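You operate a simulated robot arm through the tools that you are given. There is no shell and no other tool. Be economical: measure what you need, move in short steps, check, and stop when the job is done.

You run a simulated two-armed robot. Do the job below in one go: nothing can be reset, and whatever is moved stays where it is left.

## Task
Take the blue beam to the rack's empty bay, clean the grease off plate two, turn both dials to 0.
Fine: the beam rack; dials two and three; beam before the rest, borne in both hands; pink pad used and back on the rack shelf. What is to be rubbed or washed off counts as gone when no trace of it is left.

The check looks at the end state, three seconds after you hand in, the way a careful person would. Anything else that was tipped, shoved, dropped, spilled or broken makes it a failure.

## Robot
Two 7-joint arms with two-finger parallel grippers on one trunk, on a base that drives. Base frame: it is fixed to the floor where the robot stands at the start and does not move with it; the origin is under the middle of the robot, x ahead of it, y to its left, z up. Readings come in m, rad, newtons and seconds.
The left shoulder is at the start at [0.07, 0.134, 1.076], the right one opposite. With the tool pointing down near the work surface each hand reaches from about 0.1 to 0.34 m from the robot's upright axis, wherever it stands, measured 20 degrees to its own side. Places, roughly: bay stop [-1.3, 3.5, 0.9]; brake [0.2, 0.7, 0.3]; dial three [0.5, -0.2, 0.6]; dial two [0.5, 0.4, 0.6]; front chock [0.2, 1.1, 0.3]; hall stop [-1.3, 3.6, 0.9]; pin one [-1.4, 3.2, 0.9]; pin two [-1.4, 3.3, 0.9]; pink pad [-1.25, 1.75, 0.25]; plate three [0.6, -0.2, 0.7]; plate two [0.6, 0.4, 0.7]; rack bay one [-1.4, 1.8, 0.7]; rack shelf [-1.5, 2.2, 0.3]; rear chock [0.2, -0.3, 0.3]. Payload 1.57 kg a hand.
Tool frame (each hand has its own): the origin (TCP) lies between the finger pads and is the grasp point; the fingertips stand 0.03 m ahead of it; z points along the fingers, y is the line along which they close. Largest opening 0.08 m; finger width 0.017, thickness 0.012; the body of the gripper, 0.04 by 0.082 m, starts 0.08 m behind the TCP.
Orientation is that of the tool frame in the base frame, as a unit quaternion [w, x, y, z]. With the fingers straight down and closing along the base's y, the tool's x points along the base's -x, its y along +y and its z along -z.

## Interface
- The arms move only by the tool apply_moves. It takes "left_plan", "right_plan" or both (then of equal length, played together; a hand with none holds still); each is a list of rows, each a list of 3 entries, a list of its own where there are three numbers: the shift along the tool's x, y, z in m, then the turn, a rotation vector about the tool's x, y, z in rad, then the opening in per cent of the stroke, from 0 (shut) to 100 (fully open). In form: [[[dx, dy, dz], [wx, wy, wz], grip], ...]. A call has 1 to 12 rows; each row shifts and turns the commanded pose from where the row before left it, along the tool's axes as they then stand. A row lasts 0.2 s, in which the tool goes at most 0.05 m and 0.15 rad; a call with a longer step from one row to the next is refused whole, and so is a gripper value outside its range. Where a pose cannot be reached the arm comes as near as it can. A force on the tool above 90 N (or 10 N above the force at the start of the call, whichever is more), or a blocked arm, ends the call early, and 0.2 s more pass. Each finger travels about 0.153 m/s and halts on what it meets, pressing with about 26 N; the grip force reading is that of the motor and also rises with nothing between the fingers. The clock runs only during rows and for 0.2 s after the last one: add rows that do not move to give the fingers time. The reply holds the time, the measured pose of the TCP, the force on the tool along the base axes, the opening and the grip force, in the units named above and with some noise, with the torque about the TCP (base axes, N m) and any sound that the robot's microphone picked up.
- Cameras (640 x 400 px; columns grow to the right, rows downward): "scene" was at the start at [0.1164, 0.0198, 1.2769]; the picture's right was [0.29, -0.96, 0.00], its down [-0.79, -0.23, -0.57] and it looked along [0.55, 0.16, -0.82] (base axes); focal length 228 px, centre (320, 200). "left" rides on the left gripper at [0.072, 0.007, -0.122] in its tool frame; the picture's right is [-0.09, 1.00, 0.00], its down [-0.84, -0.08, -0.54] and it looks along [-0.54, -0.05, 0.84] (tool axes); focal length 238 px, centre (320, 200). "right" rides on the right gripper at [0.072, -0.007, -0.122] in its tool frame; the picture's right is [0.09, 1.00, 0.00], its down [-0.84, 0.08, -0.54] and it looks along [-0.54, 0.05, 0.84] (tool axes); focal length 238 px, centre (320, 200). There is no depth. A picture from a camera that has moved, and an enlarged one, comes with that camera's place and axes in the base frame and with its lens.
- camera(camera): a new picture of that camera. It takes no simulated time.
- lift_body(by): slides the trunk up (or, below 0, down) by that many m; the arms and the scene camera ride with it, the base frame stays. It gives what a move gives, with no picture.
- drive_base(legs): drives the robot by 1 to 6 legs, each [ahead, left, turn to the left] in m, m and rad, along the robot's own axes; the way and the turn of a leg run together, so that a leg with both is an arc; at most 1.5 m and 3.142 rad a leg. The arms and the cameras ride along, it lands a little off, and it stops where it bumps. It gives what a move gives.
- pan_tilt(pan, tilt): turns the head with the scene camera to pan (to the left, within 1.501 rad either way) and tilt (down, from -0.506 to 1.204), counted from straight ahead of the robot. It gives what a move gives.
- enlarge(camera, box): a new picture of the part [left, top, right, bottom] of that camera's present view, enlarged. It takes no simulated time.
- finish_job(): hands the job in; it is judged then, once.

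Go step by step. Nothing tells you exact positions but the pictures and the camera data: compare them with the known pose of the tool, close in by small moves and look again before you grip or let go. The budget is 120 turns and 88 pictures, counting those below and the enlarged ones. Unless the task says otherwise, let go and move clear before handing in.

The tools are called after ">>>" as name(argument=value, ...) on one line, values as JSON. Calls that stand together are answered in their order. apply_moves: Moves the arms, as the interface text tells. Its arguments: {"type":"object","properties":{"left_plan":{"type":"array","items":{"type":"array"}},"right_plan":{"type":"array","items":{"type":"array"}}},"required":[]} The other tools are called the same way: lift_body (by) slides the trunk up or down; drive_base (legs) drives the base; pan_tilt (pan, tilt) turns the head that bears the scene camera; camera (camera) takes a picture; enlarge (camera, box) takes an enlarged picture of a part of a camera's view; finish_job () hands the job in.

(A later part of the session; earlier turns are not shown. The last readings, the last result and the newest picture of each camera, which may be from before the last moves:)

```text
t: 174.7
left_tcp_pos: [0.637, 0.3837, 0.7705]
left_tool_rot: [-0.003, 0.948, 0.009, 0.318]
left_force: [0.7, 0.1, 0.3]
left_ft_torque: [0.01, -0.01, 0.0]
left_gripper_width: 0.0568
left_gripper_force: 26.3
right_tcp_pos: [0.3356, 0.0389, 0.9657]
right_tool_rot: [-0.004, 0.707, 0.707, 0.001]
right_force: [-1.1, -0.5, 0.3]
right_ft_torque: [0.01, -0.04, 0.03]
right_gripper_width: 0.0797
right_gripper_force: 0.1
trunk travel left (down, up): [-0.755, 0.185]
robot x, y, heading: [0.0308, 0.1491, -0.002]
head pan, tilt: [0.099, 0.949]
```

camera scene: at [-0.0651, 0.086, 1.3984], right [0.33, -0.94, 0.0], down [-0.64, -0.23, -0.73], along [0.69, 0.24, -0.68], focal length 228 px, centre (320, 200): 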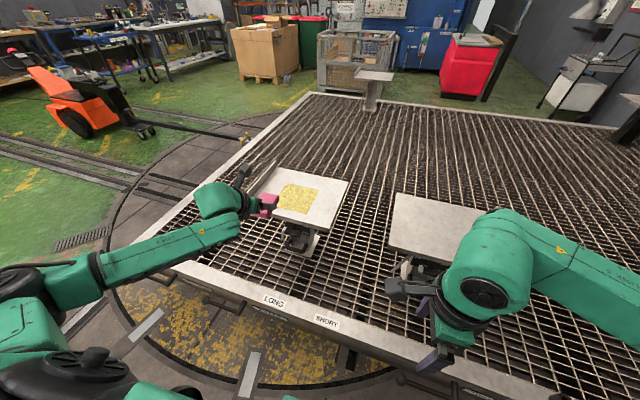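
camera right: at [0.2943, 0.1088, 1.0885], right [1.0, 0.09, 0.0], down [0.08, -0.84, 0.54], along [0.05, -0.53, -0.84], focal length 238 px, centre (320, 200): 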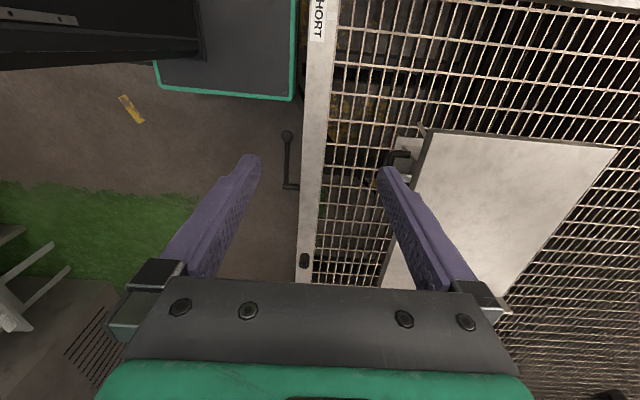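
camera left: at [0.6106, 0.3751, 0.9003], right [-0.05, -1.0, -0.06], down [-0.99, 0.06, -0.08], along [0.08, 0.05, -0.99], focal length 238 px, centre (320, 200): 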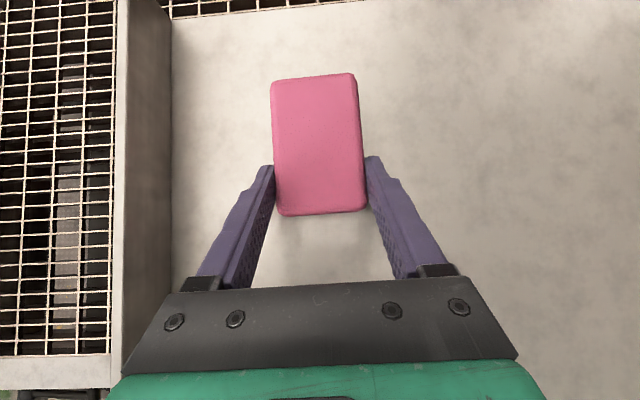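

The tips now stand clear. I press lightly and rub in x.

>>> apply_moves(left_plan=[[[0.002, 0.007, -0.003], [0, 0, 0], 0], [[-0.004, 0, 0.0058], [0, 0, 0], 0], [[0.016, 0, 0.012], [0, 0, 0], 0], [[-0.024, 0, -0.018], [0, 0, 0], 0], [[-0.024, 0, -0.018], [0, 0, 0], 0], [[0.024, 0, 0.018], [0, 0, 0], 0], [[0.024, 0, 0.018], [0, 0, 0], 0], [[-0.024, 0, -0.018], [0, 0, 0], 0], [[-0.024, 0, -0.018], [0, 0, 0], 0], [[0.024, 0, 0.018], [0, 0, 0], 0], [[0, 0, 0], [0, 0, 0], 0]])

>>> apply_moves(left_plan=[[[0.024, 0, -0.032], [0, 0, 0], 0], [[0.0, 0, -0.04], [0, 0, 0], 0], [[0.0, 0, -0.04], [0, 0, 0], 0], [[-0.03, 0, -0.04], [0, 0, 0], 0], [[-0.04, 0, -0.02], [0, 0, 0], 0], [[-0.04, 0, -0.02], [0, 0, 0], 0]])

>>> enlarge(camera="scene", box=[200, 120, 380, 240])

```text
t: 177.1
left_tcp_pos: [0.6237, 0.3765, 0.7713]
left_tool_rot: [-0.004, 0.947, 0.009, 0.32]
left_force: [-3.2, -1.2, 18.9]
left_ft_torque: [-0.03, -0.05, 0.06]
left_gripper_width: 0.057
left_gripper_force: 26.3
right_tcp_pos: [0.3327, 0.0376, 0.9673]
right_tool_rot: [-0.002, 0.708, 0.706, 0.002]
right_force: [0.2, -0.7, 0.4]
right_ft_torque: [0.01, 0.0, 0.01]
right_gripper_width: 0.0801
right_gripper_force: 0.0
trunk travel left (down, up): [-0.755, 0.185]
robot x, y, heading: [0.0334, 0.1492, 0.001]
head pan, tilt: [0.099, 0.949]
```

```text
t: 178.5
left_tcp_pos: [0.4417, 0.3717, 0.8694]
left_tool_rot: [-0.002, 0.948, 0.008, 0.318]
left_force: [-0.4, -0.3, -0.2]
left_ft_torque: [0.02, -0.03, -0.02]
left_gripper_width: 0.0569
left_gripper_force: 26.1
right_tcp_pos: [0.3346, 0.0381, 0.9662]
right_tool_rot: [-0.003, 0.708, 0.706, 0.001]
right_force: [-0.4, -0.2, 0.1]
right_ft_torque: [-0.02, 0.0, -0.01]
right_gripper_width: 0.0799
right_gripper_force: 0.1
trunk travel left (down, up): [-0.755, 0.185]
robot x, y, heading: [0.0286, 0.1473, 0.001]
head pan, tilt: [0.099, 0.949]
```

```text
3.33 times, centred on (290, 180) of scene
camera zoom: at [0.1512, 0.1542, 1.3829], right [0.1, -1.0, 0.0], down [-0.81, -0.08, -0.58], along [0.58, 0.06, -0.81], focal length 759 px, centre (420, 267)
```

zoom: 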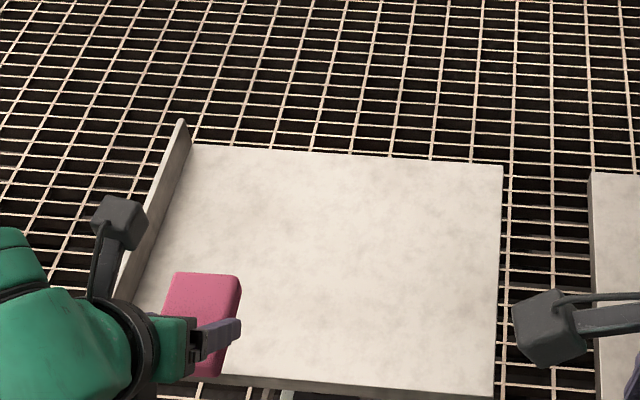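

Plate two is clean. Now I drag its stand back to the LONG mark, about +11 cm in y, by pressing the pad on its middle.

>>> apply_moves(left_plan=[[[0.017, 0.003, 0.0348], [0, 0, 0], 0], [[0.017, 0.003, 0.0348], [0, 0, 0], 0], [[0.017, 0.003, 0.0348], [0, 0, 0], 0], [[0.017, 0.003, 0.0348], [0, 0, 0], 0], [[-0.0102, 0, 0.0136], [0, 0, 0], 0], [[-0.0102, 0, 0.0136], [0, 0, 0], 0], [[0, -0.02, 0], [0, 0, 0], 0], [[0, -0.02, 0], [0, 0, 0], 0], [[0, -0.02, 0], [0, 0, 0], 0], [[0, 0, 0], [0, 0, 0], 0]])

>>> enlarge(camera="scene", box=[170, 100, 410, 260])

```text
t: 180.7
left_tcp_pos: [0.579, 0.4199, 0.7689]
left_tool_rot: [-0.003, 0.947, 0.007, 0.322]
left_force: [1.3, -6.8, 25.0]
left_ft_torque: [-0.47, -0.43, -0.26]
left_gripper_width: 0.0569
left_gripper_force: 25.5
right_tcp_pos: [0.3327, 0.0359, 0.9665]
right_tool_rot: [-0.004, 0.708, 0.706, 0.003]
right_force: [-0.8, 0.4, -1.0]
right_ft_torque: [-0.02, 0.03, 0.01]
right_gripper_width: 0.0801
right_gripper_force: 0.2
trunk travel left (down, up): [-0.755, 0.185]
robot x, y, heading: [0.0352, 0.1498, -0.001]
head pan, tilt: [0.099, 0.949]
```

```text
2.50 times, centred on (290, 180) of scene
camera zoom: at [0.1475, 0.1499, 1.3834], right [0.1, -1.0, 0.0], down [-0.81, -0.08, -0.59], along [0.58, 0.06, -0.81], focal length 569 px, centre (395, 250)
```

zoom: 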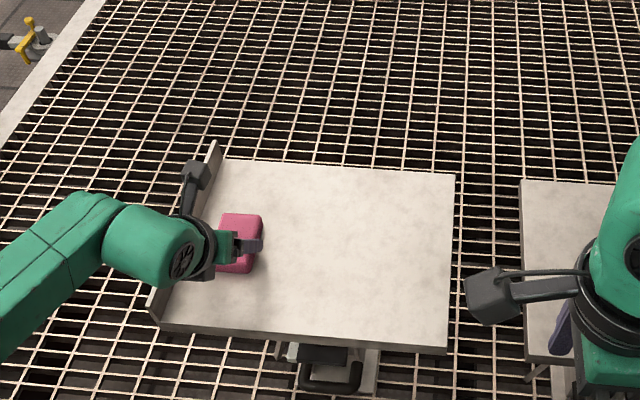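

The pad only slid, and the plate stayed. I lift the pad 6 mm and push the plate's left flange from inside with the hand instead, in short steps.

>>> apply_moves(left_plan=[[[0.0042, 0, -0.0056], [0, 0, 0], 0], [[0, 0, 0], [0, 0, 0], 0], [[0, -0.015, 0], [0, 0, 0], 0], [[0, -0.015, 0], [0, 0, 0], 0], [[0, -0.015, 0], [0, 0, 0], 0], [[0, -0.015, 0], [0, 0, 0], 0], [[0, 0, 0], [0, 0, 0], 0]])

>>> enlarge(camera="scene", box=[170, 100, 410, 260])

```text
t: 182.3
left_tcp_pos: [0.5795, 0.4842, 0.7718]
left_tool_rot: [-0.004, 0.948, 0.01, 0.317]
left_force: [-2.1, -2.3, -3.0]
left_ft_torque: [-0.17, 0.14, -0.01]
left_gripper_width: 0.0571
left_gripper_force: 25.7
right_tcp_pos: [0.336, 0.0381, 0.9662]
right_tool_rot: [-0.004, 0.707, 0.707, 0.001]
right_force: [-0.2, -0.5, 0.9]
right_ft_torque: [0.0, -0.04, -0.01]
right_gripper_width: 0.0797
right_gripper_force: 0.0
trunk travel left (down, up): [-0.755, 0.185]
robot x, y, heading: [0.0316, 0.147, 0.001]
head pan, tilt: [0.099, 0.949]
```

```text
2.50 times, centred on (290, 180) of scene
camera zoom: at [0.1525, 0.1535, 1.3828], right [0.1, -1.0, 0.0], down [-0.81, -0.08, -0.58], along [0.58, 0.06, -0.81], focal length 569 px, centre (395, 250)
```

zoom: 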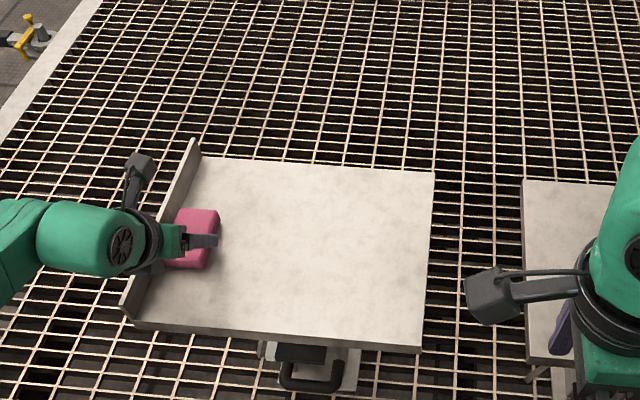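

The stand glides with only about 3 N. I push on by 8.6 cm to reach its original place.

>>> apply_moves(left_plan=[[[0, -0.0145, 0], [0, 0, 0], 0], [[0, -0.0145, 0], [0, 0, 0], 0], [[0, -0.0145, 0], [0, 0, 0], 0], [[0, -0.0145, 0], [0, 0, 0], 0], [[0, -0.0145, 0], [0, 0, 0], 0], [[0, -0.0115, 0], [0, 0, 0], 0], [[0, 0, 0], [0, 0, 0], 0]])

>>> apply_moves(left_plan=[[[0, 0.015, 0], [0, 0, 0], 0], [[0, 0.015, -0.02], [0, 0, 0], 0], [[0.02, 0, -0.04], [0, 0, 0], 0], [[0.0, 0, -0.045], [0, 0, 0], 0], [[-0.03, 0, -0.035], [0, 0, 0], 0], [[-0.03, 0, -0.03], [0, 0, 0], 0]])

>>> enlarge(camera="scene", box=[110, 90, 430, 290])

```text
t: 183.9
left_tcp_pos: [0.5795, 0.5679, 0.773]
left_tool_rot: [-0.003, 0.948, 0.009, 0.317]
left_force: [4.9, -5.9, 1.3]
left_ft_torque: [-0.05, -0.12, -0.31]
left_gripper_width: 0.0569
left_gripper_force: 26.2
right_tcp_pos: [0.3366, 0.0376, 0.9658]
right_tool_rot: [-0.004, 0.707, 0.707, 0.001]
right_force: [-0.4, 0.1, -0.4]
right_ft_torque: [0.03, 0.03, -0.01]
right_gripper_width: 0.08
right_gripper_force: 0.2
trunk travel left (down, up): [-0.755, 0.185]
robot x, y, heading: [0.0348, 0.1469, -0.003]
head pan, tilt: [0.099, 0.949]
```

```text
t: 185.3
left_tcp_pos: [0.443, 0.5327, 0.8848]
left_tool_rot: [-0.003, 0.948, 0.01, 0.317]
left_force: [0.1, -0.1, 0.0]
left_ft_torque: [0.02, -0.01, 0.04]
left_gripper_width: 0.0569
left_gripper_force: 25.9
right_tcp_pos: [0.3352, 0.0374, 0.9665]
right_tool_rot: [-0.004, 0.708, 0.706, 0.001]
right_force: [-0.3, 0.0, -0.2]
right_ft_torque: [0.0, -0.02, -0.01]
right_gripper_width: 0.0801
right_gripper_force: 0.1
trunk travel left (down, up): [-0.755, 0.185]
robot x, y, heading: [0.0326, 0.1487, 0.001]
head pan, tilt: [0.099, 0.949]
```

```text
2.00 times, centred on (270, 190) of scene
camera zoom: at [0.151, 0.1531, 1.3829], right [0.1, -1.0, 0.0], down [-0.81, -0.08, -0.58], along [0.58, 0.06, -0.81], focal length 456 px, centre (420, 220)
```

zoom: 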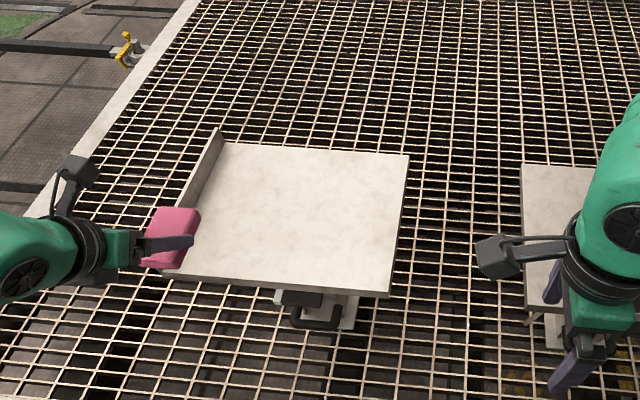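

Plate two is back at its old place (right edge y 0.233) and clean. Now I look closely at dial two, which hangs under its front edge.

>>> enlarge(camera="scene", box=[234, 225, 298, 265])

```text
10.00 times, centred on (266, 245) of scene
camera zoom: at [0.151, 0.1531, 1.3829], right [0.1, -1.0, 0.0], down [-0.81, -0.08, -0.58], along [0.58, 0.06, -0.81], focal length 2278 px, centre (860, -250)
```

zoom: 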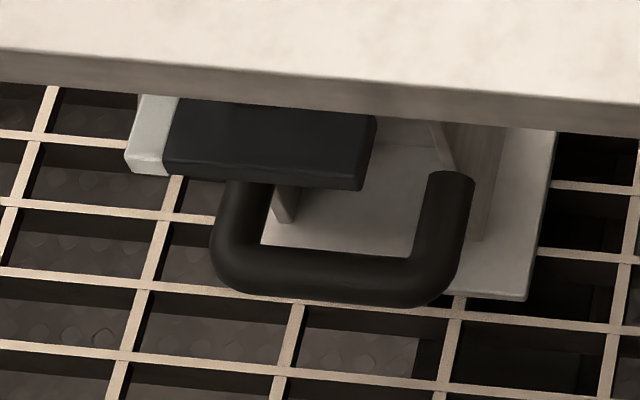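

To read the dial I need to look from lower and farther back, so I first take the pad home. I back off, extend the left hand, and drive to the rack.

>>> drive_base(legs=[[-0.21, 0, 0], [0, 0, 1.571], [1.5, 0, 0], [0.38, 0, 0], [0, 0, 1.571]])

>>> apply_moves(left_plan=[[[0.026, 0, 0.0195], [0, 0, 0], 0], [[0.026, 0, 0.0195], [0, 0, 0], 0], [[0.026, 0, 0.0195], [0, 0, 0], 0], [[0.026, 0, 0.0195], [0, 0, 0], 0]])

>>> lift_body(by=-0.4)

>>> lift_body(by=-0.05)

```text
t: 203.7
left_tcp_pos: [-0.5908, 1.6469, 0.8852]
left_tool_rot: [-0.316, -0.02, 0.948, -0.007]
left_force: [0.0, 0.5, -0.3]
left_ft_torque: [0.03, -0.02, 0.0]
left_gripper_width: 0.0566
left_gripper_force: 26.0
right_tcp_pos: [-0.4935, 2.1437, 0.9663]
right_tool_rot: [0.001, 0.714, -0.7, 0.004]
right_force: [0.3, 0.2, -0.3]
right_ft_torque: [0.04, 0.0, -0.01]
right_gripper_width: 0.08
right_gripper_force: 0.2
trunk travel left (down, up): [-0.755, 0.185]
robot x, y, heading: [-0.1872, 2.0428, -3.121]
head pan, tilt: [0.099, 0.949]
```

```text
t: 204.7
left_tcp_pos: [-0.7221, 1.6412, 0.8854]
left_tool_rot: [-0.316, -0.02, 0.949, -0.007]
left_force: [-0.4, 0.9, -0.5]
left_ft_torque: [-0.01, -0.04, -0.01]
left_gripper_width: 0.0569
left_gripper_force: 25.9
right_tcp_pos: [-0.4953, 2.1441, 0.9656]
right_tool_rot: [0.0, 0.714, -0.7, 0.004]
right_force: [0.0, -0.4, -0.2]
right_ft_torque: [-0.03, -0.02, -0.03]
right_gripper_width: 0.08
right_gripper_force: 0.1
trunk travel left (down, up): [-0.755, 0.185]
robot x, y, heading: [-0.1865, 2.0472, -3.123]
head pan, tilt: [0.099, 0.949]
```

```text
t: 208.6
left_tcp_pos: [-0.7207, 1.6415, 0.4856]
left_tool_rot: [-0.318, -0.02, 0.948, -0.007]
left_force: [-0.5, 0.3, 0.0]
left_ft_torque: [0.03, -0.02, 0.01]
left_gripper_width: 0.0569
left_gripper_force: 26.1
right_tcp_pos: [-0.4944, 2.1442, 0.5669]
right_tool_rot: [0.001, 0.715, -0.7, 0.004]
right_force: [-0.1, 0.7, 0.4]
right_ft_torque: [0.0, -0.01, -0.03]
right_gripper_width: 0.08
right_gripper_force: 0.1
trunk travel left (down, up): [-0.355, 0.585]
robot x, y, heading: [-0.1906, 2.039, -3.125]
head pan, tilt: [0.099, 0.949]
```

```text
t: 209.5
left_tcp_pos: [-0.7207, 1.6419, 0.4357]
left_tool_rot: [-0.317, -0.019, 0.948, -0.006]
left_force: [0.3, 0.0, -0.3]
left_ft_torque: [0.03, 0.0, 0.02]
left_gripper_width: 0.057
left_gripper_force: 26.1
right_tcp_pos: [-0.4941, 2.145, 0.5175]
right_tool_rot: [0.001, 0.715, -0.699, 0.004]
right_force: [0.2, 0.5, 0.1]
right_ft_torque: [-0.01, 0.02, 0.0]
right_gripper_width: 0.0799
right_gripper_force: 0.1
trunk travel left (down, up): [-0.305, 0.635]
robot x, y, heading: [-0.1887, 2.0432, -3.121]
head pan, tilt: [0.099, 0.949]
```

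>>> drive_base(legs=[[0, 0, -0.02], [0.607, 0, 0]])

>>> camera(camera="left")

```text
t: 213.2
left_tcp_pos: [-1.3331, 1.6518, 0.4351]
left_tool_rot: [-0.318, -0.01, 0.948, -0.003]
left_force: [-0.2, -0.6, -0.3]
left_ft_torque: [-0.02, 0.0, -0.01]
left_gripper_width: 0.0572
left_gripper_force: 25.5
right_tcp_pos: [-1.0964, 2.1504, 0.5168]
right_tool_rot: [-0.001, -0.707, 0.707, -0.004]
right_force: [0.2, -1.0, 0.3]
right_ft_torque: [0.01, -0.02, 0.0]
right_gripper_width: 0.0799
right_gripper_force: 0.0
trunk travel left (down, up): [-0.305, 0.635]
robot x, y, heading: [-0.7924, 2.0415, 3.141]
head pan, tilt: [0.099, 0.949]
```

```text
14 pictures are left
camera left: at [-1.317, 1.6593, 0.577], right [0.05, 1.0, -0.06], down [1.0, -0.06, -0.07], along [-0.07, -0.05, -1.0], focal length 238 px, centre (320, 200)
```

left: 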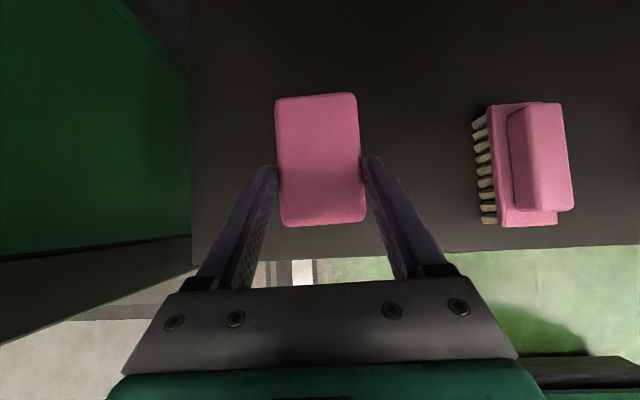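

The pad is over its old place. I lower with the trunk and then feel for the shelf.

>>> lift_body(by=-0.055)

>>> apply_moves(left_plan=[[[-0.0018, 0, 0.0024], [0, 0, 0], 0], [[-0.0018, 0, 0.0024], [0, 0, 0], 0], [[0, 0, 0], [0, 0, 0], 0]])

```text
t: 214.2
left_tcp_pos: [-1.3335, 1.6534, 0.3802]
left_tool_rot: [-0.317, -0.01, 0.948, -0.003]
left_force: [-0.2, -1.4, -0.9]
left_ft_torque: [-0.02, -0.02, 0.02]
left_gripper_width: 0.0569
left_gripper_force: 26.1
right_tcp_pos: [-1.096, 2.1494, 0.4622]
right_tool_rot: [0.001, 0.707, -0.707, 0.003]
right_force: [0.0, -0.2, -0.4]
right_ft_torque: [0.0, 0.01, 0.0]
right_gripper_width: 0.0799
right_gripper_force: 0.1
trunk travel left (down, up): [-0.25, 0.69]
robot x, y, heading: [-0.7925, 2.0382, 3.141]
head pan, tilt: [0.099, 0.949]
```

```text
t: 215.0
left_tcp_pos: [-1.3345, 1.6517, 0.3739]
left_tool_rot: [-0.317, -0.01, 0.948, -0.003]
left_force: [0.9, -0.2, -0.3]
left_ft_torque: [0.03, 0.02, -0.01]
left_gripper_width: 0.0571
left_gripper_force: 25.3
right_tcp_pos: [-1.0958, 2.1513, 0.4611]
right_tool_rot: [0.002, 0.708, -0.707, 0.003]
right_force: [-0.2, -0.6, 0.6]
right_ft_torque: [-0.02, 0.0, -0.02]
right_gripper_width: 0.0801
right_gripper_force: 0.0
trunk travel left (down, up): [-0.25, 0.69]
robot x, y, heading: [-0.7917, 2.0417, 3.141]
head pan, tilt: [0.099, 0.949]
```

>>> apply_moves(left_plan=[[[-0.0018, 0, 0.0024], [0, 0, 0], 0], [[-0.0018, 0, 0.0024], [0, 0, 0], 0], [[0, 0, 0], [0, 0, 0], 0]])

```text
t: 215.8
left_tcp_pos: [-1.3329, 1.6522, 0.3705]
left_tool_rot: [-0.319, -0.009, 0.948, -0.003]
left_force: [0.2, -0.7, 5.4]
left_ft_torque: [0.03, -0.13, 0.0]
left_gripper_width: 0.0571
left_gripper_force: 25.8
right_tcp_pos: [-1.0954, 2.151, 0.4615]
right_tool_rot: [0.001, 0.707, -0.707, 0.004]
right_force: [-0.3, -0.2, 0.0]
right_ft_torque: [0.01, -0.03, -0.01]
right_gripper_width: 0.0805
right_gripper_force: 0.2
trunk travel left (down, up): [-0.25, 0.69]
robot x, y, heading: [-0.7945, 2.0402, 3.143]
head pan, tilt: [0.099, 0.949]
```

Contact with the shelf at 5 N. I open, rise and back out.

>>> apply_moves(left_plan=[[[0, 0, 0], [0, 0, 0], 50], [[0, 0, 0], [0, 0, 0], 100], [[0, 0, 0], [0, 0, 0], 100], [[0, 0, 0], [0, 0, 0], 100]])

>>> lift_body(by=0.06)

>>> drive_base(legs=[[-0.25, 0, 0]])

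>>> camera(camera="left")

```text
t: 216.8
left_tcp_pos: [-1.3338, 1.653, 0.3677]
left_tool_rot: [-0.317, -0.009, 0.948, -0.004]
left_force: [1.2, -0.1, 0.8]
left_ft_torque: [-0.02, 0.01, -0.01]
left_gripper_width: 0.0801
left_gripper_force: 0.1
right_tcp_pos: [-1.0965, 2.1505, 0.4621]
right_tool_rot: [0.0, 0.707, -0.707, 0.004]
right_force: [0.1, 0.5, 0.0]
right_ft_torque: [-0.02, -0.03, -0.01]
right_gripper_width: 0.08
right_gripper_force: 0.1
trunk travel left (down, up): [-0.25, 0.69]
robot x, y, heading: [-0.7962, 2.0369, 3.145]
head pan, tilt: [0.099, 0.949]
```

```text
t: 217.8
left_tcp_pos: [-1.3331, 1.6514, 0.4275]
left_tool_rot: [-0.316, -0.009, 0.949, -0.003]
left_force: [-0.5, 0.2, -0.3]
left_ft_torque: [-0.04, -0.02, 0.0]
left_gripper_width: 0.0798
left_gripper_force: 0.0
right_tcp_pos: [-1.0967, 2.1501, 0.5219]
right_tool_rot: [-0.002, -0.707, 0.708, -0.004]
right_force: [-0.8, 0.2, -0.3]
right_ft_torque: [-0.02, 0.01, 0.03]
right_gripper_width: 0.0798
right_gripper_force: 0.0
trunk travel left (down, up): [-0.31, 0.63]
robot x, y, heading: [-0.7906, 2.0398, 3.144]
head pan, tilt: [0.099, 0.949]
```

```text
t: 219.6
left_tcp_pos: [-1.0851, 1.6527, 0.4283]
left_tool_rot: [-0.318, -0.009, 0.948, -0.003]
left_force: [0.3, -0.7, 0.1]
left_ft_torque: [0.0, 0.01, 0.01]
left_gripper_width: 0.0799
left_gripper_force: 0.1
right_tcp_pos: [-0.849, 2.1513, 0.5227]
right_tool_rot: [-0.001, -0.707, 0.707, -0.004]
right_force: [0.2, 0.0, 1.0]
right_ft_torque: [-0.01, 0.01, 0.0]
right_gripper_width: 0.0799
right_gripper_force: 0.1
trunk travel left (down, up): [-0.31, 0.63]
robot x, y, heading: [-0.5455, 2.0442, 3.143]
head pan, tilt: [0.099, 0.949]
```

```text
13 pictures are left
camera left: at [-1.0683, 1.659, 0.5705], right [0.05, 1.0, -0.06], down [1.0, -0.06, -0.07], along [-0.07, -0.05, -1.0], focal length 238 px, centre (320, 200)
```

left: 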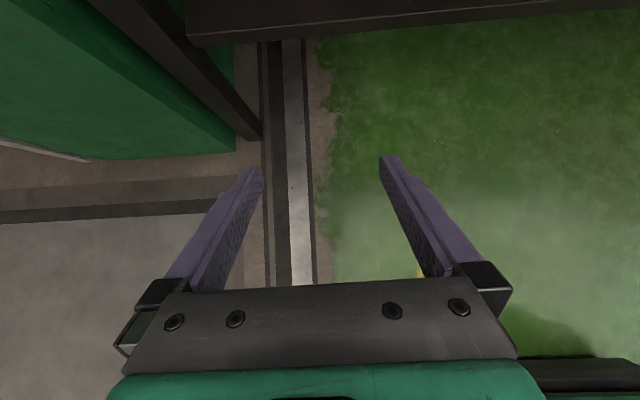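

The pad is off the hand and on the shelf. I drive back to the bench with the trunk lowish, to see the dial faces.

>>> lift_body(by=0.12)

>>> drive_base(legs=[[-0.34, 0, 0], [0, 0, -1.571], [-1.5, 0, 0], [-0.48, 0, 0], [0, 0, -1.571]])

>>> pan_tilt(pan=0.15, tilt=0.6)

>>> enlarge(camera="scene", box=[120, 100, 520, 350])

```text
t: 221.1
left_tcp_pos: [-1.0856, 1.6524, 0.5479]
left_tool_rot: [-0.317, -0.009, 0.948, -0.003]
left_force: [0.5, -0.2, 0.5]
left_ft_torque: [-0.01, 0.01, 0.0]
left_gripper_width: 0.0799
left_gripper_force: 0.1
right_tcp_pos: [-0.8467, 2.1497, 0.639]
right_tool_rot: [0.001, 0.707, -0.707, 0.004]
right_force: [-0.5, 0.3, 0.8]
right_ft_torque: [0.0, -0.01, 0.03]
right_gripper_width: 0.0798
right_gripper_force: 0.2
trunk travel left (down, up): [-0.43, 0.51]
robot x, y, heading: [-0.5451, 2.0394, 3.147]
head pan, tilt: [0.099, 0.949]
```

```text
t: 240.4
left_tcp_pos: [0.3486, 0.465, 0.5479]
left_tool_rot: [-0.005, 0.948, 0.017, 0.317]
left_force: [-0.5, 0.1, -0.5]
left_ft_torque: [-0.01, 0.01, 0.02]
left_gripper_width: 0.0803
left_gripper_force: 0.1
right_tcp_pos: [0.1191, -0.0361, 0.6411]
right_tool_rot: [-0.004, 0.702, 0.712, 0.0]
right_force: [-0.7, -0.7, -0.1]
right_ft_torque: [0.02, 0.02, 0.0]
right_gripper_width: 0.08
right_gripper_force: 0.1
trunk travel left (down, up): [-0.43, 0.51]
robot x, y, heading: [-0.186, 0.0711, 0.018]
head pan, tilt: [0.099, 0.949]
```

```text
t: 241.2
left_tcp_pos: [0.3485, 0.4654, 0.5486]
left_tool_rot: [-0.005, 0.948, 0.016, 0.317]
left_force: [0.6, -0.1, 0.1]
left_ft_torque: [0.0, 0.0, 0.0]
left_gripper_width: 0.08
left_gripper_force: 0.0
right_tcp_pos: [0.1193, -0.0367, 0.6418]
right_tool_rot: [-0.004, 0.702, 0.712, 0.002]
right_force: [-0.2, 0.2, -0.8]
right_ft_torque: [0.01, -0.02, 0.0]
right_gripper_width: 0.0798
right_gripper_force: 0.2
trunk travel left (down, up): [-0.43, 0.51]
robot x, y, heading: [-0.182, 0.0688, 0.018]
head pan, tilt: [0.15, 0.6]
```

```text
1.60 times, centred on (320, 225) of scene
camera zoom: at [-0.0521, 0.083, 1.0861], right [0.16, -0.99, 0.0], down [-0.56, -0.09, -0.82], along [0.81, 0.14, -0.57], focal length 364 px, centre (320, 160)
```

zoom: 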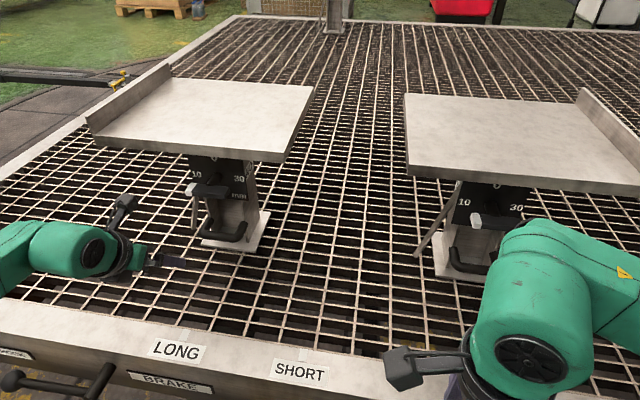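

The dial faces show 0, 10, 20 and 30 mm around a bar knob with a white tip. I enlarge each.

>>> enlarge(camera="scene", box=[228, 190, 298, 234])

>>> enlarge(camera="scene", box=[392, 208, 462, 252])

```text
9.09 times, centred on (263, 212) of scene
camera zoom: at [-0.0521, 0.083, 1.0861], right [0.16, -0.99, 0.0], down [-0.56, -0.09, -0.82], along [0.81, 0.14, -0.57], focal length 2071 px, centre (838, 91)
```

zoom: 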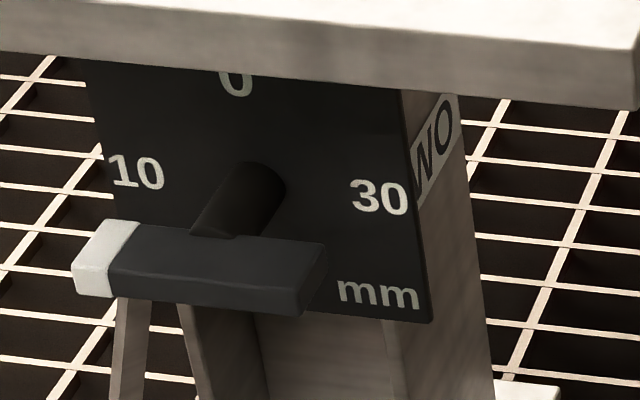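

```text
9.09 times, centred on (427, 230) of scene
camera zoom: at [-0.0521, 0.083, 1.0861], right [0.16, -0.99, 0.0], down [-0.56, -0.09, -0.82], along [0.81, 0.14, -0.57], focal length 2071 px, centre (-653, -73)
```

zoom: 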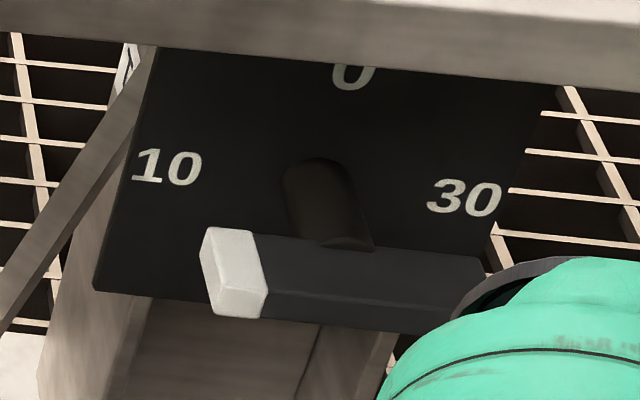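

Both white tips point to 10, with 0 a quarter turn clockwise above. I will grip each bar with the left hand held horizontal and turn it 90°, so I first level the hand and roll it so the fingers close vertically.

>>> drive_base(legs=[[0, 0, -0.019]])

>>> apply_moves(left_plan=[[[0, 0, 0], [0, 0.132, 0], 100], [[0, 0, 0], [0, 0.132, 0], 100], [[0, 0, 0], [0, 0.132, 0], 100], [[0, 0, 0], [0, 0.132, 0], 100], [[0, 0, 0], [0, 0.132, 0], 100], [[0, 0, 0], [0, 0.132, 0], 100], [[0, 0, 0], [0, 0.132, 0], 100]])

>>> apply_moves(left_plan=[[[0, 0, 0], [0, 0, -0.1428], 100], [[0, 0, 0], [0, 0, -0.1428], 100], [[0, 0, 0], [0, 0, -0.1428], 100], [[0, 0, 0], [0, 0, -0.1428], 100], [[0, 0, 0], [0, 0, -0.1428], 100], [[0, 0, 0], [0, 0, -0.1428], 100], [[0, 0, 0], [0, 0, -0.1428], 100], [[0, 0, 0], [0, 0, -0.1428], 100], [[0, 0, 0], [0, 0, -0.1428], 100], [[0, 0, 0], [0, 0, -0.1428], 100], [[0, 0, 0], [0, 0, -0.1428], 100]])

```text
t: 242.0
left_tcp_pos: [0.3562, 0.4556, 0.5493]
left_tool_rot: [-0.002, 0.948, 0.008, 0.317]
left_force: [-0.7, -1.0, 0.3]
left_ft_torque: [-0.01, 0.01, 0.01]
left_gripper_width: 0.08
left_gripper_force: 0.1
right_tcp_pos: [0.1167, -0.0423, 0.6401]
right_tool_rot: [-0.003, 0.709, 0.705, 0.001]
right_force: [-0.1, 0.1, -0.7]
right_ft_torque: [0.0, -0.01, 0.01]
right_gripper_width: 0.0798
right_gripper_force: 0.0
trunk travel left (down, up): [-0.43, 0.51]
robot x, y, heading: [-0.1885, 0.0682, -0.006]
head pan, tilt: [0.15, 0.6]
```

```text
t: 243.6
left_tcp_pos: [0.3574, 0.4549, 0.5483]
left_tool_rot: [-0.007, 0.707, 0.006, 0.707]
left_force: [-0.2, 0.5, -0.1]
left_ft_torque: [-0.01, 0.0, 0.03]
left_gripper_width: 0.0799
left_gripper_force: 0.0
right_tcp_pos: [0.1163, -0.0415, 0.6407]
right_tool_rot: [-0.004, 0.709, 0.705, 0.001]
right_force: [-0.3, 0.3, 0.1]
right_ft_torque: [0.0, 0.03, -0.02]
right_gripper_width: 0.0798
right_gripper_force: 0.0
trunk travel left (down, up): [-0.43, 0.51]
robot x, y, heading: [-0.1861, 0.0713, -0.008]
head pan, tilt: [0.15, 0.6]
```

```text
t: 246.0
left_tcp_pos: [0.356, 0.4543, 0.5487]
left_tool_rot: [0.496, 0.495, 0.505, 0.503]
left_force: [-1.3, 0.7, 0.6]
left_ft_torque: [0.03, 0.02, -0.01]
left_gripper_width: 0.0801
left_gripper_force: 0.0
right_tcp_pos: [0.1156, -0.0425, 0.6421]
right_tool_rot: [-0.004, 0.709, 0.706, 0.001]
right_force: [0.1, -0.3, 0.2]
right_ft_torque: [-0.02, -0.01, -0.01]
right_gripper_width: 0.0799
right_gripper_force: 0.1
trunk travel left (down, up): [-0.43, 0.51]
robot x, y, heading: [-0.1856, 0.0648, -0.01]
head pan, tilt: [0.15, 0.6]
```

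The hand is level with the fingers closing vertically. I look at dial two through the wrist camera.

>>> camera(camera="left")

```text
9 pictures are left
camera left: at [0.2345, 0.5246, 0.5566], right [0.0, -0.09, 1.0], down [-0.53, -0.85, -0.07], along [0.85, -0.53, -0.05], focal length 238 px, centre (320, 200)
```

left: 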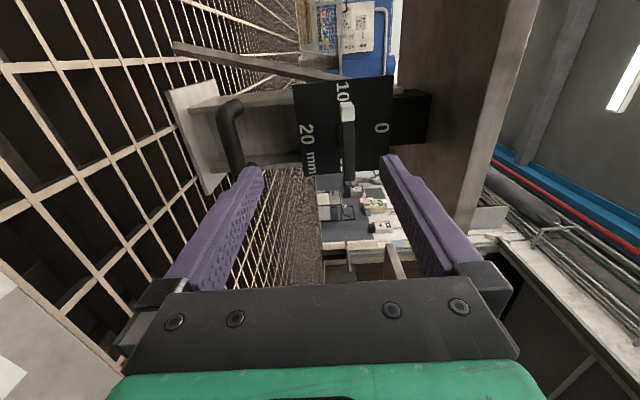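

The bar's centre is at about (0.505, 0.419, 0.581). I align in y and z, and drive up to it.

>>> apply_moves(left_plan=[[[-0.0118, 0.0108, 0], [0, 0, 0], 100], [[-0.0118, 0.0108, 0], [0, 0, 0], 100], [[-0.0118, 0.0108, 0], [0, 0, 0], 100]])

>>> drive_base(legs=[[0, 0, 0.008], [0.1, 0, 0]])

>>> camera(camera="left")

```text
t: 246.8
left_tcp_pos: [0.3565, 0.4201, 0.5812]
left_tool_rot: [0.495, 0.497, 0.505, 0.503]
left_force: [-0.4, -0.9, 0.0]
left_ft_torque: [0.01, -0.04, 0.02]
left_gripper_width: 0.0802
left_gripper_force: 0.0
right_tcp_pos: [0.1157, -0.0425, 0.6408]
right_tool_rot: [-0.004, 0.709, 0.705, 0.002]
right_force: [0.3, -0.7, 0.0]
right_ft_torque: [-0.01, 0.02, 0.01]
right_gripper_width: 0.08
right_gripper_force: 0.0
trunk travel left (down, up): [-0.43, 0.51]
robot x, y, heading: [-0.1856, 0.0702, -0.007]
head pan, tilt: [0.15, 0.6]
```

```text
t: 248.2
left_tcp_pos: [0.4521, 0.425, 0.5797]
left_tool_rot: [0.494, 0.495, 0.507, 0.505]
left_force: [0.4, -0.1, -0.4]
left_ft_torque: [0.0, -0.01, 0.02]
left_gripper_width: 0.0801
left_gripper_force: 0.1
right_tcp_pos: [0.217, -0.0387, 0.6409]
right_tool_rot: [-0.005, 0.706, 0.708, 0.001]
right_force: [-0.2, -0.2, -1.8]
right_ft_torque: [0.0, 0.02, 0.0]
right_gripper_width: 0.08
right_gripper_force: 0.0
trunk travel left (down, up): [-0.43, 0.51]
robot x, y, heading: [-0.0848, 0.0684, 0.001]
head pan, tilt: [0.15, 0.6]
```

```text
8 pictures are left
camera left: at [0.3311, 0.4931, 0.5883], right [0.01, -0.09, 1.0], down [-0.52, -0.85, -0.08], along [0.85, -0.52, -0.05], focal length 238 px, centre (320, 200)
```

left: 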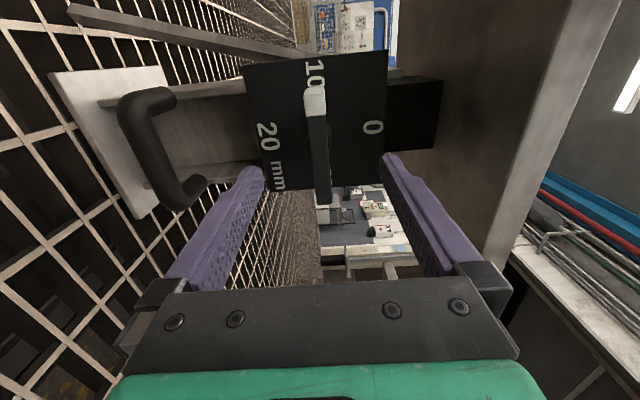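

The bar is centred between the fingers. I move in 5 cm, close, and check.

>>> apply_moves(left_plan=[[[0, 0.001, 0.025], [0, 0, 0], 100], [[0, 0, 0.025], [0, 0, 0], 100], [[0, 0, 0], [0, 0, 0], 0], [[0, 0, 0], [0, 0, 0], 0], [[0, 0, 0], [0, 0, 0], 0], [[0, 0, 0], [0, 0, 0], 0]])

```text
t: 249.7
left_tcp_pos: [0.5028, 0.4256, 0.5791]
left_tool_rot: [0.493, 0.496, 0.507, 0.504]
left_force: [-0.8, 0.2, -4.3]
left_ft_torque: [-0.02, 0.1, 0.15]
left_gripper_width: 0.0234
left_gripper_force: 35.8
right_tcp_pos: [0.2173, -0.039, 0.6421]
right_tool_rot: [-0.004, 0.706, 0.709, 0.001]
right_force: [0.2, -0.5, -0.2]
right_ft_torque: [0.0, -0.02, -0.03]
right_gripper_width: 0.08
right_gripper_force: 0.1
trunk travel left (down, up): [-0.43, 0.51]
robot x, y, heading: [-0.088, 0.0671, 0.006]
head pan, tilt: [0.15, 0.6]
```

The bar is gripped at 23 mm. I turn it clockwise, first by 45°.

>>> apply_moves(left_plan=[[[0, 0, 0], [0, 0, 0.1428], 0], [[0, 0, 0], [0, 0, 0.1428], 0], [[0, 0, 0], [0, 0, 0.1428], 0], [[0, 0, 0], [0, 0, 0.1428], 0], [[0, 0, 0], [0, 0, 0.1428], 0], [[0, 0, 0], [0, 0, 0], 0]])

```text
t: 251.1
left_tcp_pos: [0.5035, 0.4249, 0.581]
left_tool_rot: [0.285, 0.641, 0.302, 0.646]
left_force: [-4.8, -1.0, -5.0]
left_ft_torque: [0.0, 0.12, -0.04]
left_gripper_width: 0.0235
left_gripper_force: 35.8
right_tcp_pos: [0.2154, -0.0389, 0.6403]
right_tool_rot: [-0.003, 0.706, 0.708, 0.001]
right_force: [-0.7, 0.0, -0.7]
right_ft_torque: [0.01, 0.01, -0.02]
right_gripper_width: 0.08
right_gripper_force: 0.0
trunk travel left (down, up): [-0.43, 0.51]
robot x, y, heading: [-0.0898, 0.0668, 0.001]
head pan, tilt: [0.15, 0.6]
```

Turning smoothly. I finish the quarter turn and look.

>>> apply_moves(left_plan=[[[0, 0, 0], [0, 0, 0.1428], 0], [[0, 0, 0], [0, 0, 0.1428], 0], [[0, 0, 0], [0, 0, 0.1428], 0], [[0, 0, 0], [0, 0, 0.1428], 0], [[0, 0, 0], [0, 0, 0.1428], 0], [[0, 0, 0], [0, 0, 0.1428], 0], [[0, 0, 0], [0, 0, 0], 0]])

>>> camera(camera="left")

```text
t: 252.7
left_tcp_pos: [0.504, 0.4251, 0.5819]
left_tool_rot: [-0.009, 0.708, 0.007, 0.706]
left_force: [0.6, -0.7, 1.4]
left_ft_torque: [0.04, -0.56, -0.8]
left_gripper_width: 0.0224
left_gripper_force: 34.9
right_tcp_pos: [0.2168, -0.0395, 0.6411]
right_tool_rot: [-0.004, 0.706, 0.708, 0.001]
right_force: [-0.3, 0.0, -0.4]
right_ft_torque: [-0.01, -0.05, 0.02]
right_gripper_width: 0.0801
right_gripper_force: 0.0
trunk travel left (down, up): [-0.43, 0.51]
robot x, y, heading: [-0.0857, 0.0687, 0.005]
head pan, tilt: [0.15, 0.6]
```

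```text
7 pictures are left
camera left: at [0.3826, 0.4154, 0.6554], right [0.02, -1.0, -0.09], down [-0.54, 0.07, -0.84], along [0.84, 0.07, -0.54], focal length 238 px, centre (320, 200)
```

left: 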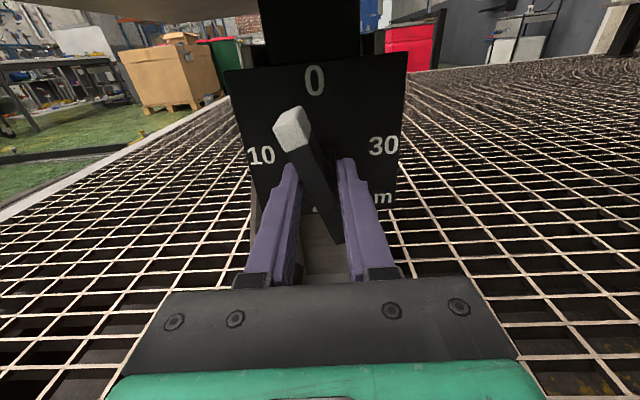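

The bar lags by about 20° in the grip. I turn on by 0.4 rad and look again.

>>> apply_moves(left_plan=[[[0, 0, 0], [0, 0, 0.14], 0], [[0, 0, 0], [0, 0, 0.14], 0], [[0, 0, 0], [0, 0, 0.12], 0], [[0, 0, 0], [0, 0, 0], 0]])

>>> camera(camera="left")

```text
t: 253.7
left_tcp_pos: [0.503, 0.425, 0.5818]
left_tool_rot: [-0.148, 0.696, -0.134, 0.69]
left_force: [-1.1, -3.6, 0.6]
left_ft_torque: [-0.62, 0.02, -1.11]
left_gripper_width: 0.0229
left_gripper_force: 35.6
right_tcp_pos: [0.2157, -0.0392, 0.6412]
right_tool_rot: [-0.004, 0.706, 0.709, 0.001]
right_force: [0.4, -0.2, 0.8]
right_ft_torque: [0.01, 0.02, -0.02]
right_gripper_width: 0.0801
right_gripper_force: 0.0
trunk travel left (down, up): [-0.43, 0.51]
robot x, y, heading: [-0.0887, 0.0687, 0.004]
head pan, tilt: [0.15, 0.6]
```

```text
6 pictures are left
camera left: at [0.3833, 0.388, 0.6465], right [0.02, -0.88, -0.47], down [-0.55, 0.39, -0.74], along [0.83, 0.28, -0.48], focal length 238 px, centre (320, 200)
```

left: 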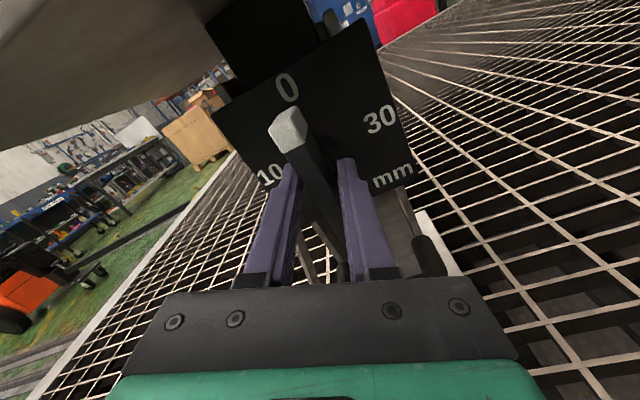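

The bar now seems about 7° past vertical. I turn back by 0.12 rad, let go, draw back, and check from the head camera.

>>> apply_moves(left_plan=[[[0, 0, 0], [0, 0, -0.06], 0], [[0, 0, 0], [0, 0, -0.06], 0], [[0, 0, 0], [0, 0, 0], 0], [[0, 0, 0], [0, 0, 0], 100], [[0, 0, 0], [0, 0, 0], 100], [[0, 0, 0], [0, 0, 0], 100], [[0, 0, -0.04], [0, 0, 0], 100], [[0, 0, -0.04], [0, 0, 0], 100]])

>>> camera(camera="left")

```text
t: 255.4
left_tcp_pos: [0.4229, 0.4243, 0.5816]
left_tool_rot: [-0.106, 0.702, -0.09, 0.699]
left_force: [-0.2, -0.3, 0.7]
left_ft_torque: [0.03, 0.02, -0.03]
left_gripper_width: 0.08
left_gripper_force: 0.1
right_tcp_pos: [0.2139, -0.0402, 0.6402]
right_tool_rot: [-0.004, 0.706, 0.708, 0.001]
right_force: [0.0, -0.2, -0.1]
right_ft_torque: [0.01, 0.02, 0.03]
right_gripper_width: 0.0796
right_gripper_force: 0.1
trunk travel left (down, up): [-0.43, 0.51]
robot x, y, heading: [-0.0841, 0.0662, 0.002]
head pan, tilt: [0.15, 0.6]
```

```text
5 pictures are left
camera left: at [0.3023, 0.3939, 0.6498], right [0.02, -0.93, -0.36], down [-0.55, 0.29, -0.78], along [0.84, 0.22, -0.51], focal length 238 px, centre (320, 200)
```

left: 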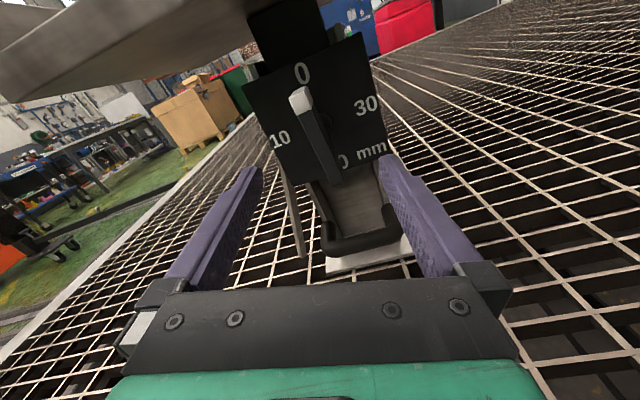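

Dial two points straight up to 0. I roll the hand back and shift over to dial three, expected at about (0.505, -0.172, 0.581).

>>> apply_moves(left_plan=[[[0, 0, -0.03], [0, 0, -0.1424], 100], [[0, 0, 0], [0, 0, -0.1424], 100], [[0, 0, 0], [0, 0, -0.1424], 100], [[0, 0, 0], [0, 0, -0.1424], 100], [[0, 0, 0], [0, 0, -0.1424], 100], [[0, 0, 0], [0, 0, -0.1424], 100], [[0, 0, 0], [0, 0, -0.1424], 100], [[0, 0, 0], [0, 0, -0.1424], 100], [[0, 0, 0], [0, 0, -0.1424], 100], [[0, 0, 0], [0, 0, -0.1424], 100], [[0, 0, 0], [0, 0, -0.1424], 100], [[0, 0, 0], [0, 0, -0.1424], 100]])

>>> apply_moves(left_plan=[[[0, 0, 0], [0, 0, -0.1424], 100]])

>>> drive_base(legs=[[-0.1, 0, 0], [0, -0.595, 0]])

>>> camera(camera="left")

```text
t: 258.1
left_tcp_pos: [0.3934, 0.4235, 0.5828]
left_tool_rot: [0.457, 0.529, 0.471, 0.538]
left_force: [0.0, -0.2, -0.6]
left_ft_torque: [-0.01, -0.01, -0.01]
left_gripper_width: 0.0801
left_gripper_force: 0.0
right_tcp_pos: [0.2161, -0.0385, 0.6406]
right_tool_rot: [-0.004, 0.706, 0.708, 0.002]
right_force: [-0.6, 0.3, -0.6]
right_ft_torque: [-0.01, 0.02, -0.02]
right_gripper_width: 0.0799
right_gripper_force: 0.1
trunk travel left (down, up): [-0.43, 0.51]
robot x, y, heading: [-0.0857, 0.0672, 0.002]
head pan, tilt: [0.15, 0.6]
```

```text
t: 258.4
left_tcp_pos: [0.393, 0.4224, 0.5827]
left_tool_rot: [0.495, 0.494, 0.507, 0.504]
left_force: [-0.4, 0.5, 0.4]
left_ft_torque: [-0.02, 0.0, 0.0]
left_gripper_width: 0.0802
left_gripper_force: 0.1
right_tcp_pos: [0.2147, -0.0389, 0.6411]
right_tool_rot: [-0.003, 0.706, 0.708, 0.001]
right_force: [0.2, -0.2, 0.0]
right_ft_torque: [0.0, 0.04, 0.01]
right_gripper_width: 0.0799
right_gripper_force: 0.1
trunk travel left (down, up): [-0.43, 0.51]
robot x, y, heading: [-0.0892, 0.0685, 0.005]
head pan, tilt: [0.15, 0.6]
```

```text
t: 262.6
left_tcp_pos: [0.2969, -0.1757, 0.5827]
left_tool_rot: [0.494, 0.495, 0.506, 0.505]
left_force: [0.1, 0.3, -0.6]
left_ft_torque: [-0.03, 0.02, 0.02]
left_gripper_width: 0.0801
left_gripper_force: 0.1
right_tcp_pos: [0.1185, -0.636, 0.6417]
right_tool_rot: [-0.004, 0.707, 0.708, 0.001]
right_force: [-0.4, -0.7, 0.6]
right_ft_torque: [0.0, -0.01, 0.0]
right_gripper_width: 0.08
right_gripper_force: 0.0
trunk travel left (down, up): [-0.43, 0.51]
robot x, y, heading: [-0.1884, -0.5304, 0.002]
head pan, tilt: [0.15, 0.6]
```

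```text
4 pictures are left
camera left: at [0.1741, -0.1054, 0.59], right [0.0, -0.09, 1.0], down [-0.52, -0.85, -0.08], along [0.85, -0.52, -0.05], focal length 238 px, centre (320, 200)
```

left: 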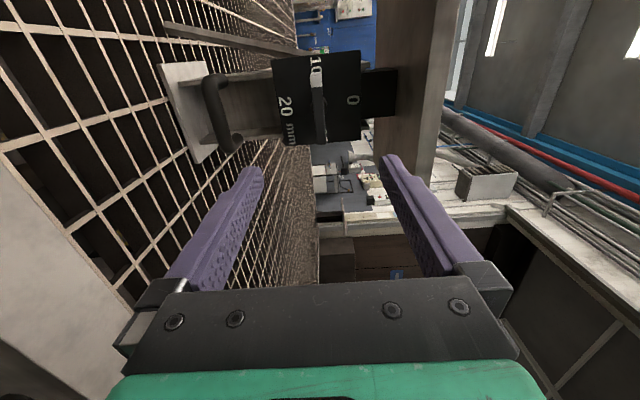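

Dial three's bar is at about (0.507, -0.168, 0.582), also pointing to 10. I drive closer but keep the base short of the chock handle.

>>> drive_base(legs=[[0.12, 0, 0]])

```text
t: 263.8
left_tcp_pos: [0.4177, -0.1742, 0.5813]
left_tool_rot: [0.494, 0.496, 0.507, 0.503]
left_force: [0.3, 0.1, 0.0]
left_ft_torque: [0.01, -0.02, 0.0]
left_gripper_width: 0.08
left_gripper_force: 0.1
right_tcp_pos: [0.2394, -0.6365, 0.641]
right_tool_rot: [-0.004, 0.706, 0.708, 0.0]
right_force: [0.0, 0.1, 0.9]
right_ft_torque: [0.0, 0.04, -0.01]
right_gripper_width: 0.0802
right_gripper_force: 0.0
trunk travel left (down, up): [-0.43, 0.51]
robot x, y, heading: [-0.0642, -0.5275, -0.0]
head pan, tilt: [0.15, 0.6]
```

>>> apply_moves(left_plan=[[[0.006, 0.0005, 0.03], [0, 0, 0], 100], [[0, 0, 0.03], [0, 0, 0], 100], [[0, 0, 0.029], [0, 0, 0], 100], [[0, 0, 0], [0, 0, 0], 0], [[0, 0, 0], [0, 0, 0], 0], [[0, 0, 0], [0, 0, 0], 0], [[0, 0, 0], [0, 0, 0], 0]])

```text
t: 265.4
left_tcp_pos: [0.5055, -0.1673, 0.5802]
left_tool_rot: [0.494, 0.496, 0.507, 0.503]
left_force: [-2.2, -2.0, -8.5]
left_ft_torque: [0.04, 0.15, 0.01]
left_gripper_width: 0.0235
left_gripper_force: 35.7
right_tcp_pos: [0.2389, -0.6353, 0.6404]
right_tool_rot: [-0.004, 0.707, 0.708, 0.0]
right_force: [0.6, -0.1, -0.4]
right_ft_torque: [0.03, 0.01, 0.01]
right_gripper_width: 0.08
right_gripper_force: 0.0
trunk travel left (down, up): [-0.43, 0.51]
robot x, y, heading: [-0.0681, -0.5286, 0.004]
head pan, tilt: [0.15, 0.6]
```

Gripped. I turn it clockwise by 1.85 rad, the same net amount as for dial two.

>>> apply_moves(left_plan=[[[0, 0, 0], [0, 0, 0.1428], 0], [[0, 0, 0], [0, 0, 0.1428], 0], [[0, 0, 0], [0, 0, 0.1428], 0], [[0, 0, 0], [0, 0, 0.1428], 0], [[0, 0, 0], [0, 0, 0.1428], 0], [[0, 0, 0], [0, 0, 0.1428], 0], [[0, 0, 0], [0, 0, 0.1428], 0], [[0, 0, 0], [0, 0, 0.1428], 0], [[0, 0, 0], [0, 0, 0.1428], 0], [[0, 0, 0], [0, 0, 0.1428], 0], [[0, 0, 0], [0, 0, 0.1428], 0], [[0, 0, 0], [0, 0, 0], 0]])

>>> apply_moves(left_plan=[[[0, 0, 0], [0, 0, 0.1], 0], [[0, 0, 0], [0, 0, 0.1], 0], [[0, 0, 0], [0, 0, 0.08], 0], [[0, 0, 0], [0, 0, 0], 0]])

>>> camera(camera="left")

```text
t: 268.0
left_tcp_pos: [0.5051, -0.1678, 0.5877]
left_tool_rot: [-0.009, 0.705, 0.007, 0.709]
left_force: [13.3, -8.8, 20.3]
left_ft_torque: [-0.05, -0.51, -0.66]
left_gripper_width: 0.0231
left_gripper_force: 35.0
right_tcp_pos: [0.2379, -0.6378, 0.6417]
right_tool_rot: [-0.004, 0.706, 0.708, 0.003]
right_force: [-0.7, 0.5, -1.0]
right_ft_torque: [-0.04, 0.0, -0.01]
right_gripper_width: 0.0799
right_gripper_force: 0.2
trunk travel left (down, up): [-0.43, 0.51]
robot x, y, heading: [-0.0626, -0.5246, 0.001]
head pan, tilt: [0.15, 0.6]
```

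```text
t: 269.0
left_tcp_pos: [0.505, -0.1682, 0.5857]
left_tool_rot: [-0.107, 0.701, -0.092, 0.699]
left_force: [7.3, -8.8, 17.1]
left_ft_torque: [-0.21, -0.47, -0.94]
left_gripper_width: 0.0229
left_gripper_force: 35.5
right_tcp_pos: [0.236, -0.6375, 0.6408]
right_tool_rot: [-0.003, 0.706, 0.708, 0.002]
right_force: [-0.9, 0.1, -0.3]
right_ft_torque: [-0.01, 0.02, -0.02]
right_gripper_width: 0.08
right_gripper_force: 0.1
trunk travel left (down, up): [-0.43, 0.51]
robot x, y, heading: [-0.065, -0.5271, 0.005]
head pan, tilt: [0.15, 0.6]
```

```text
3 pictures are left
camera left: at [0.3844, -0.197, 0.6528], right [0.02, -0.93, -0.37], down [-0.55, 0.3, -0.78], along [0.84, 0.22, -0.5], focal length 238 px, centre (320, 200)
```

left: 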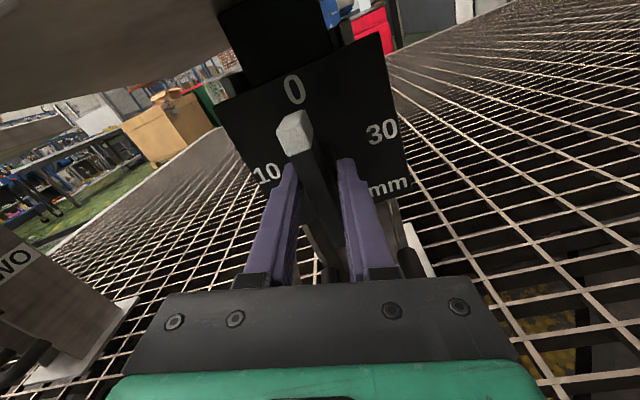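

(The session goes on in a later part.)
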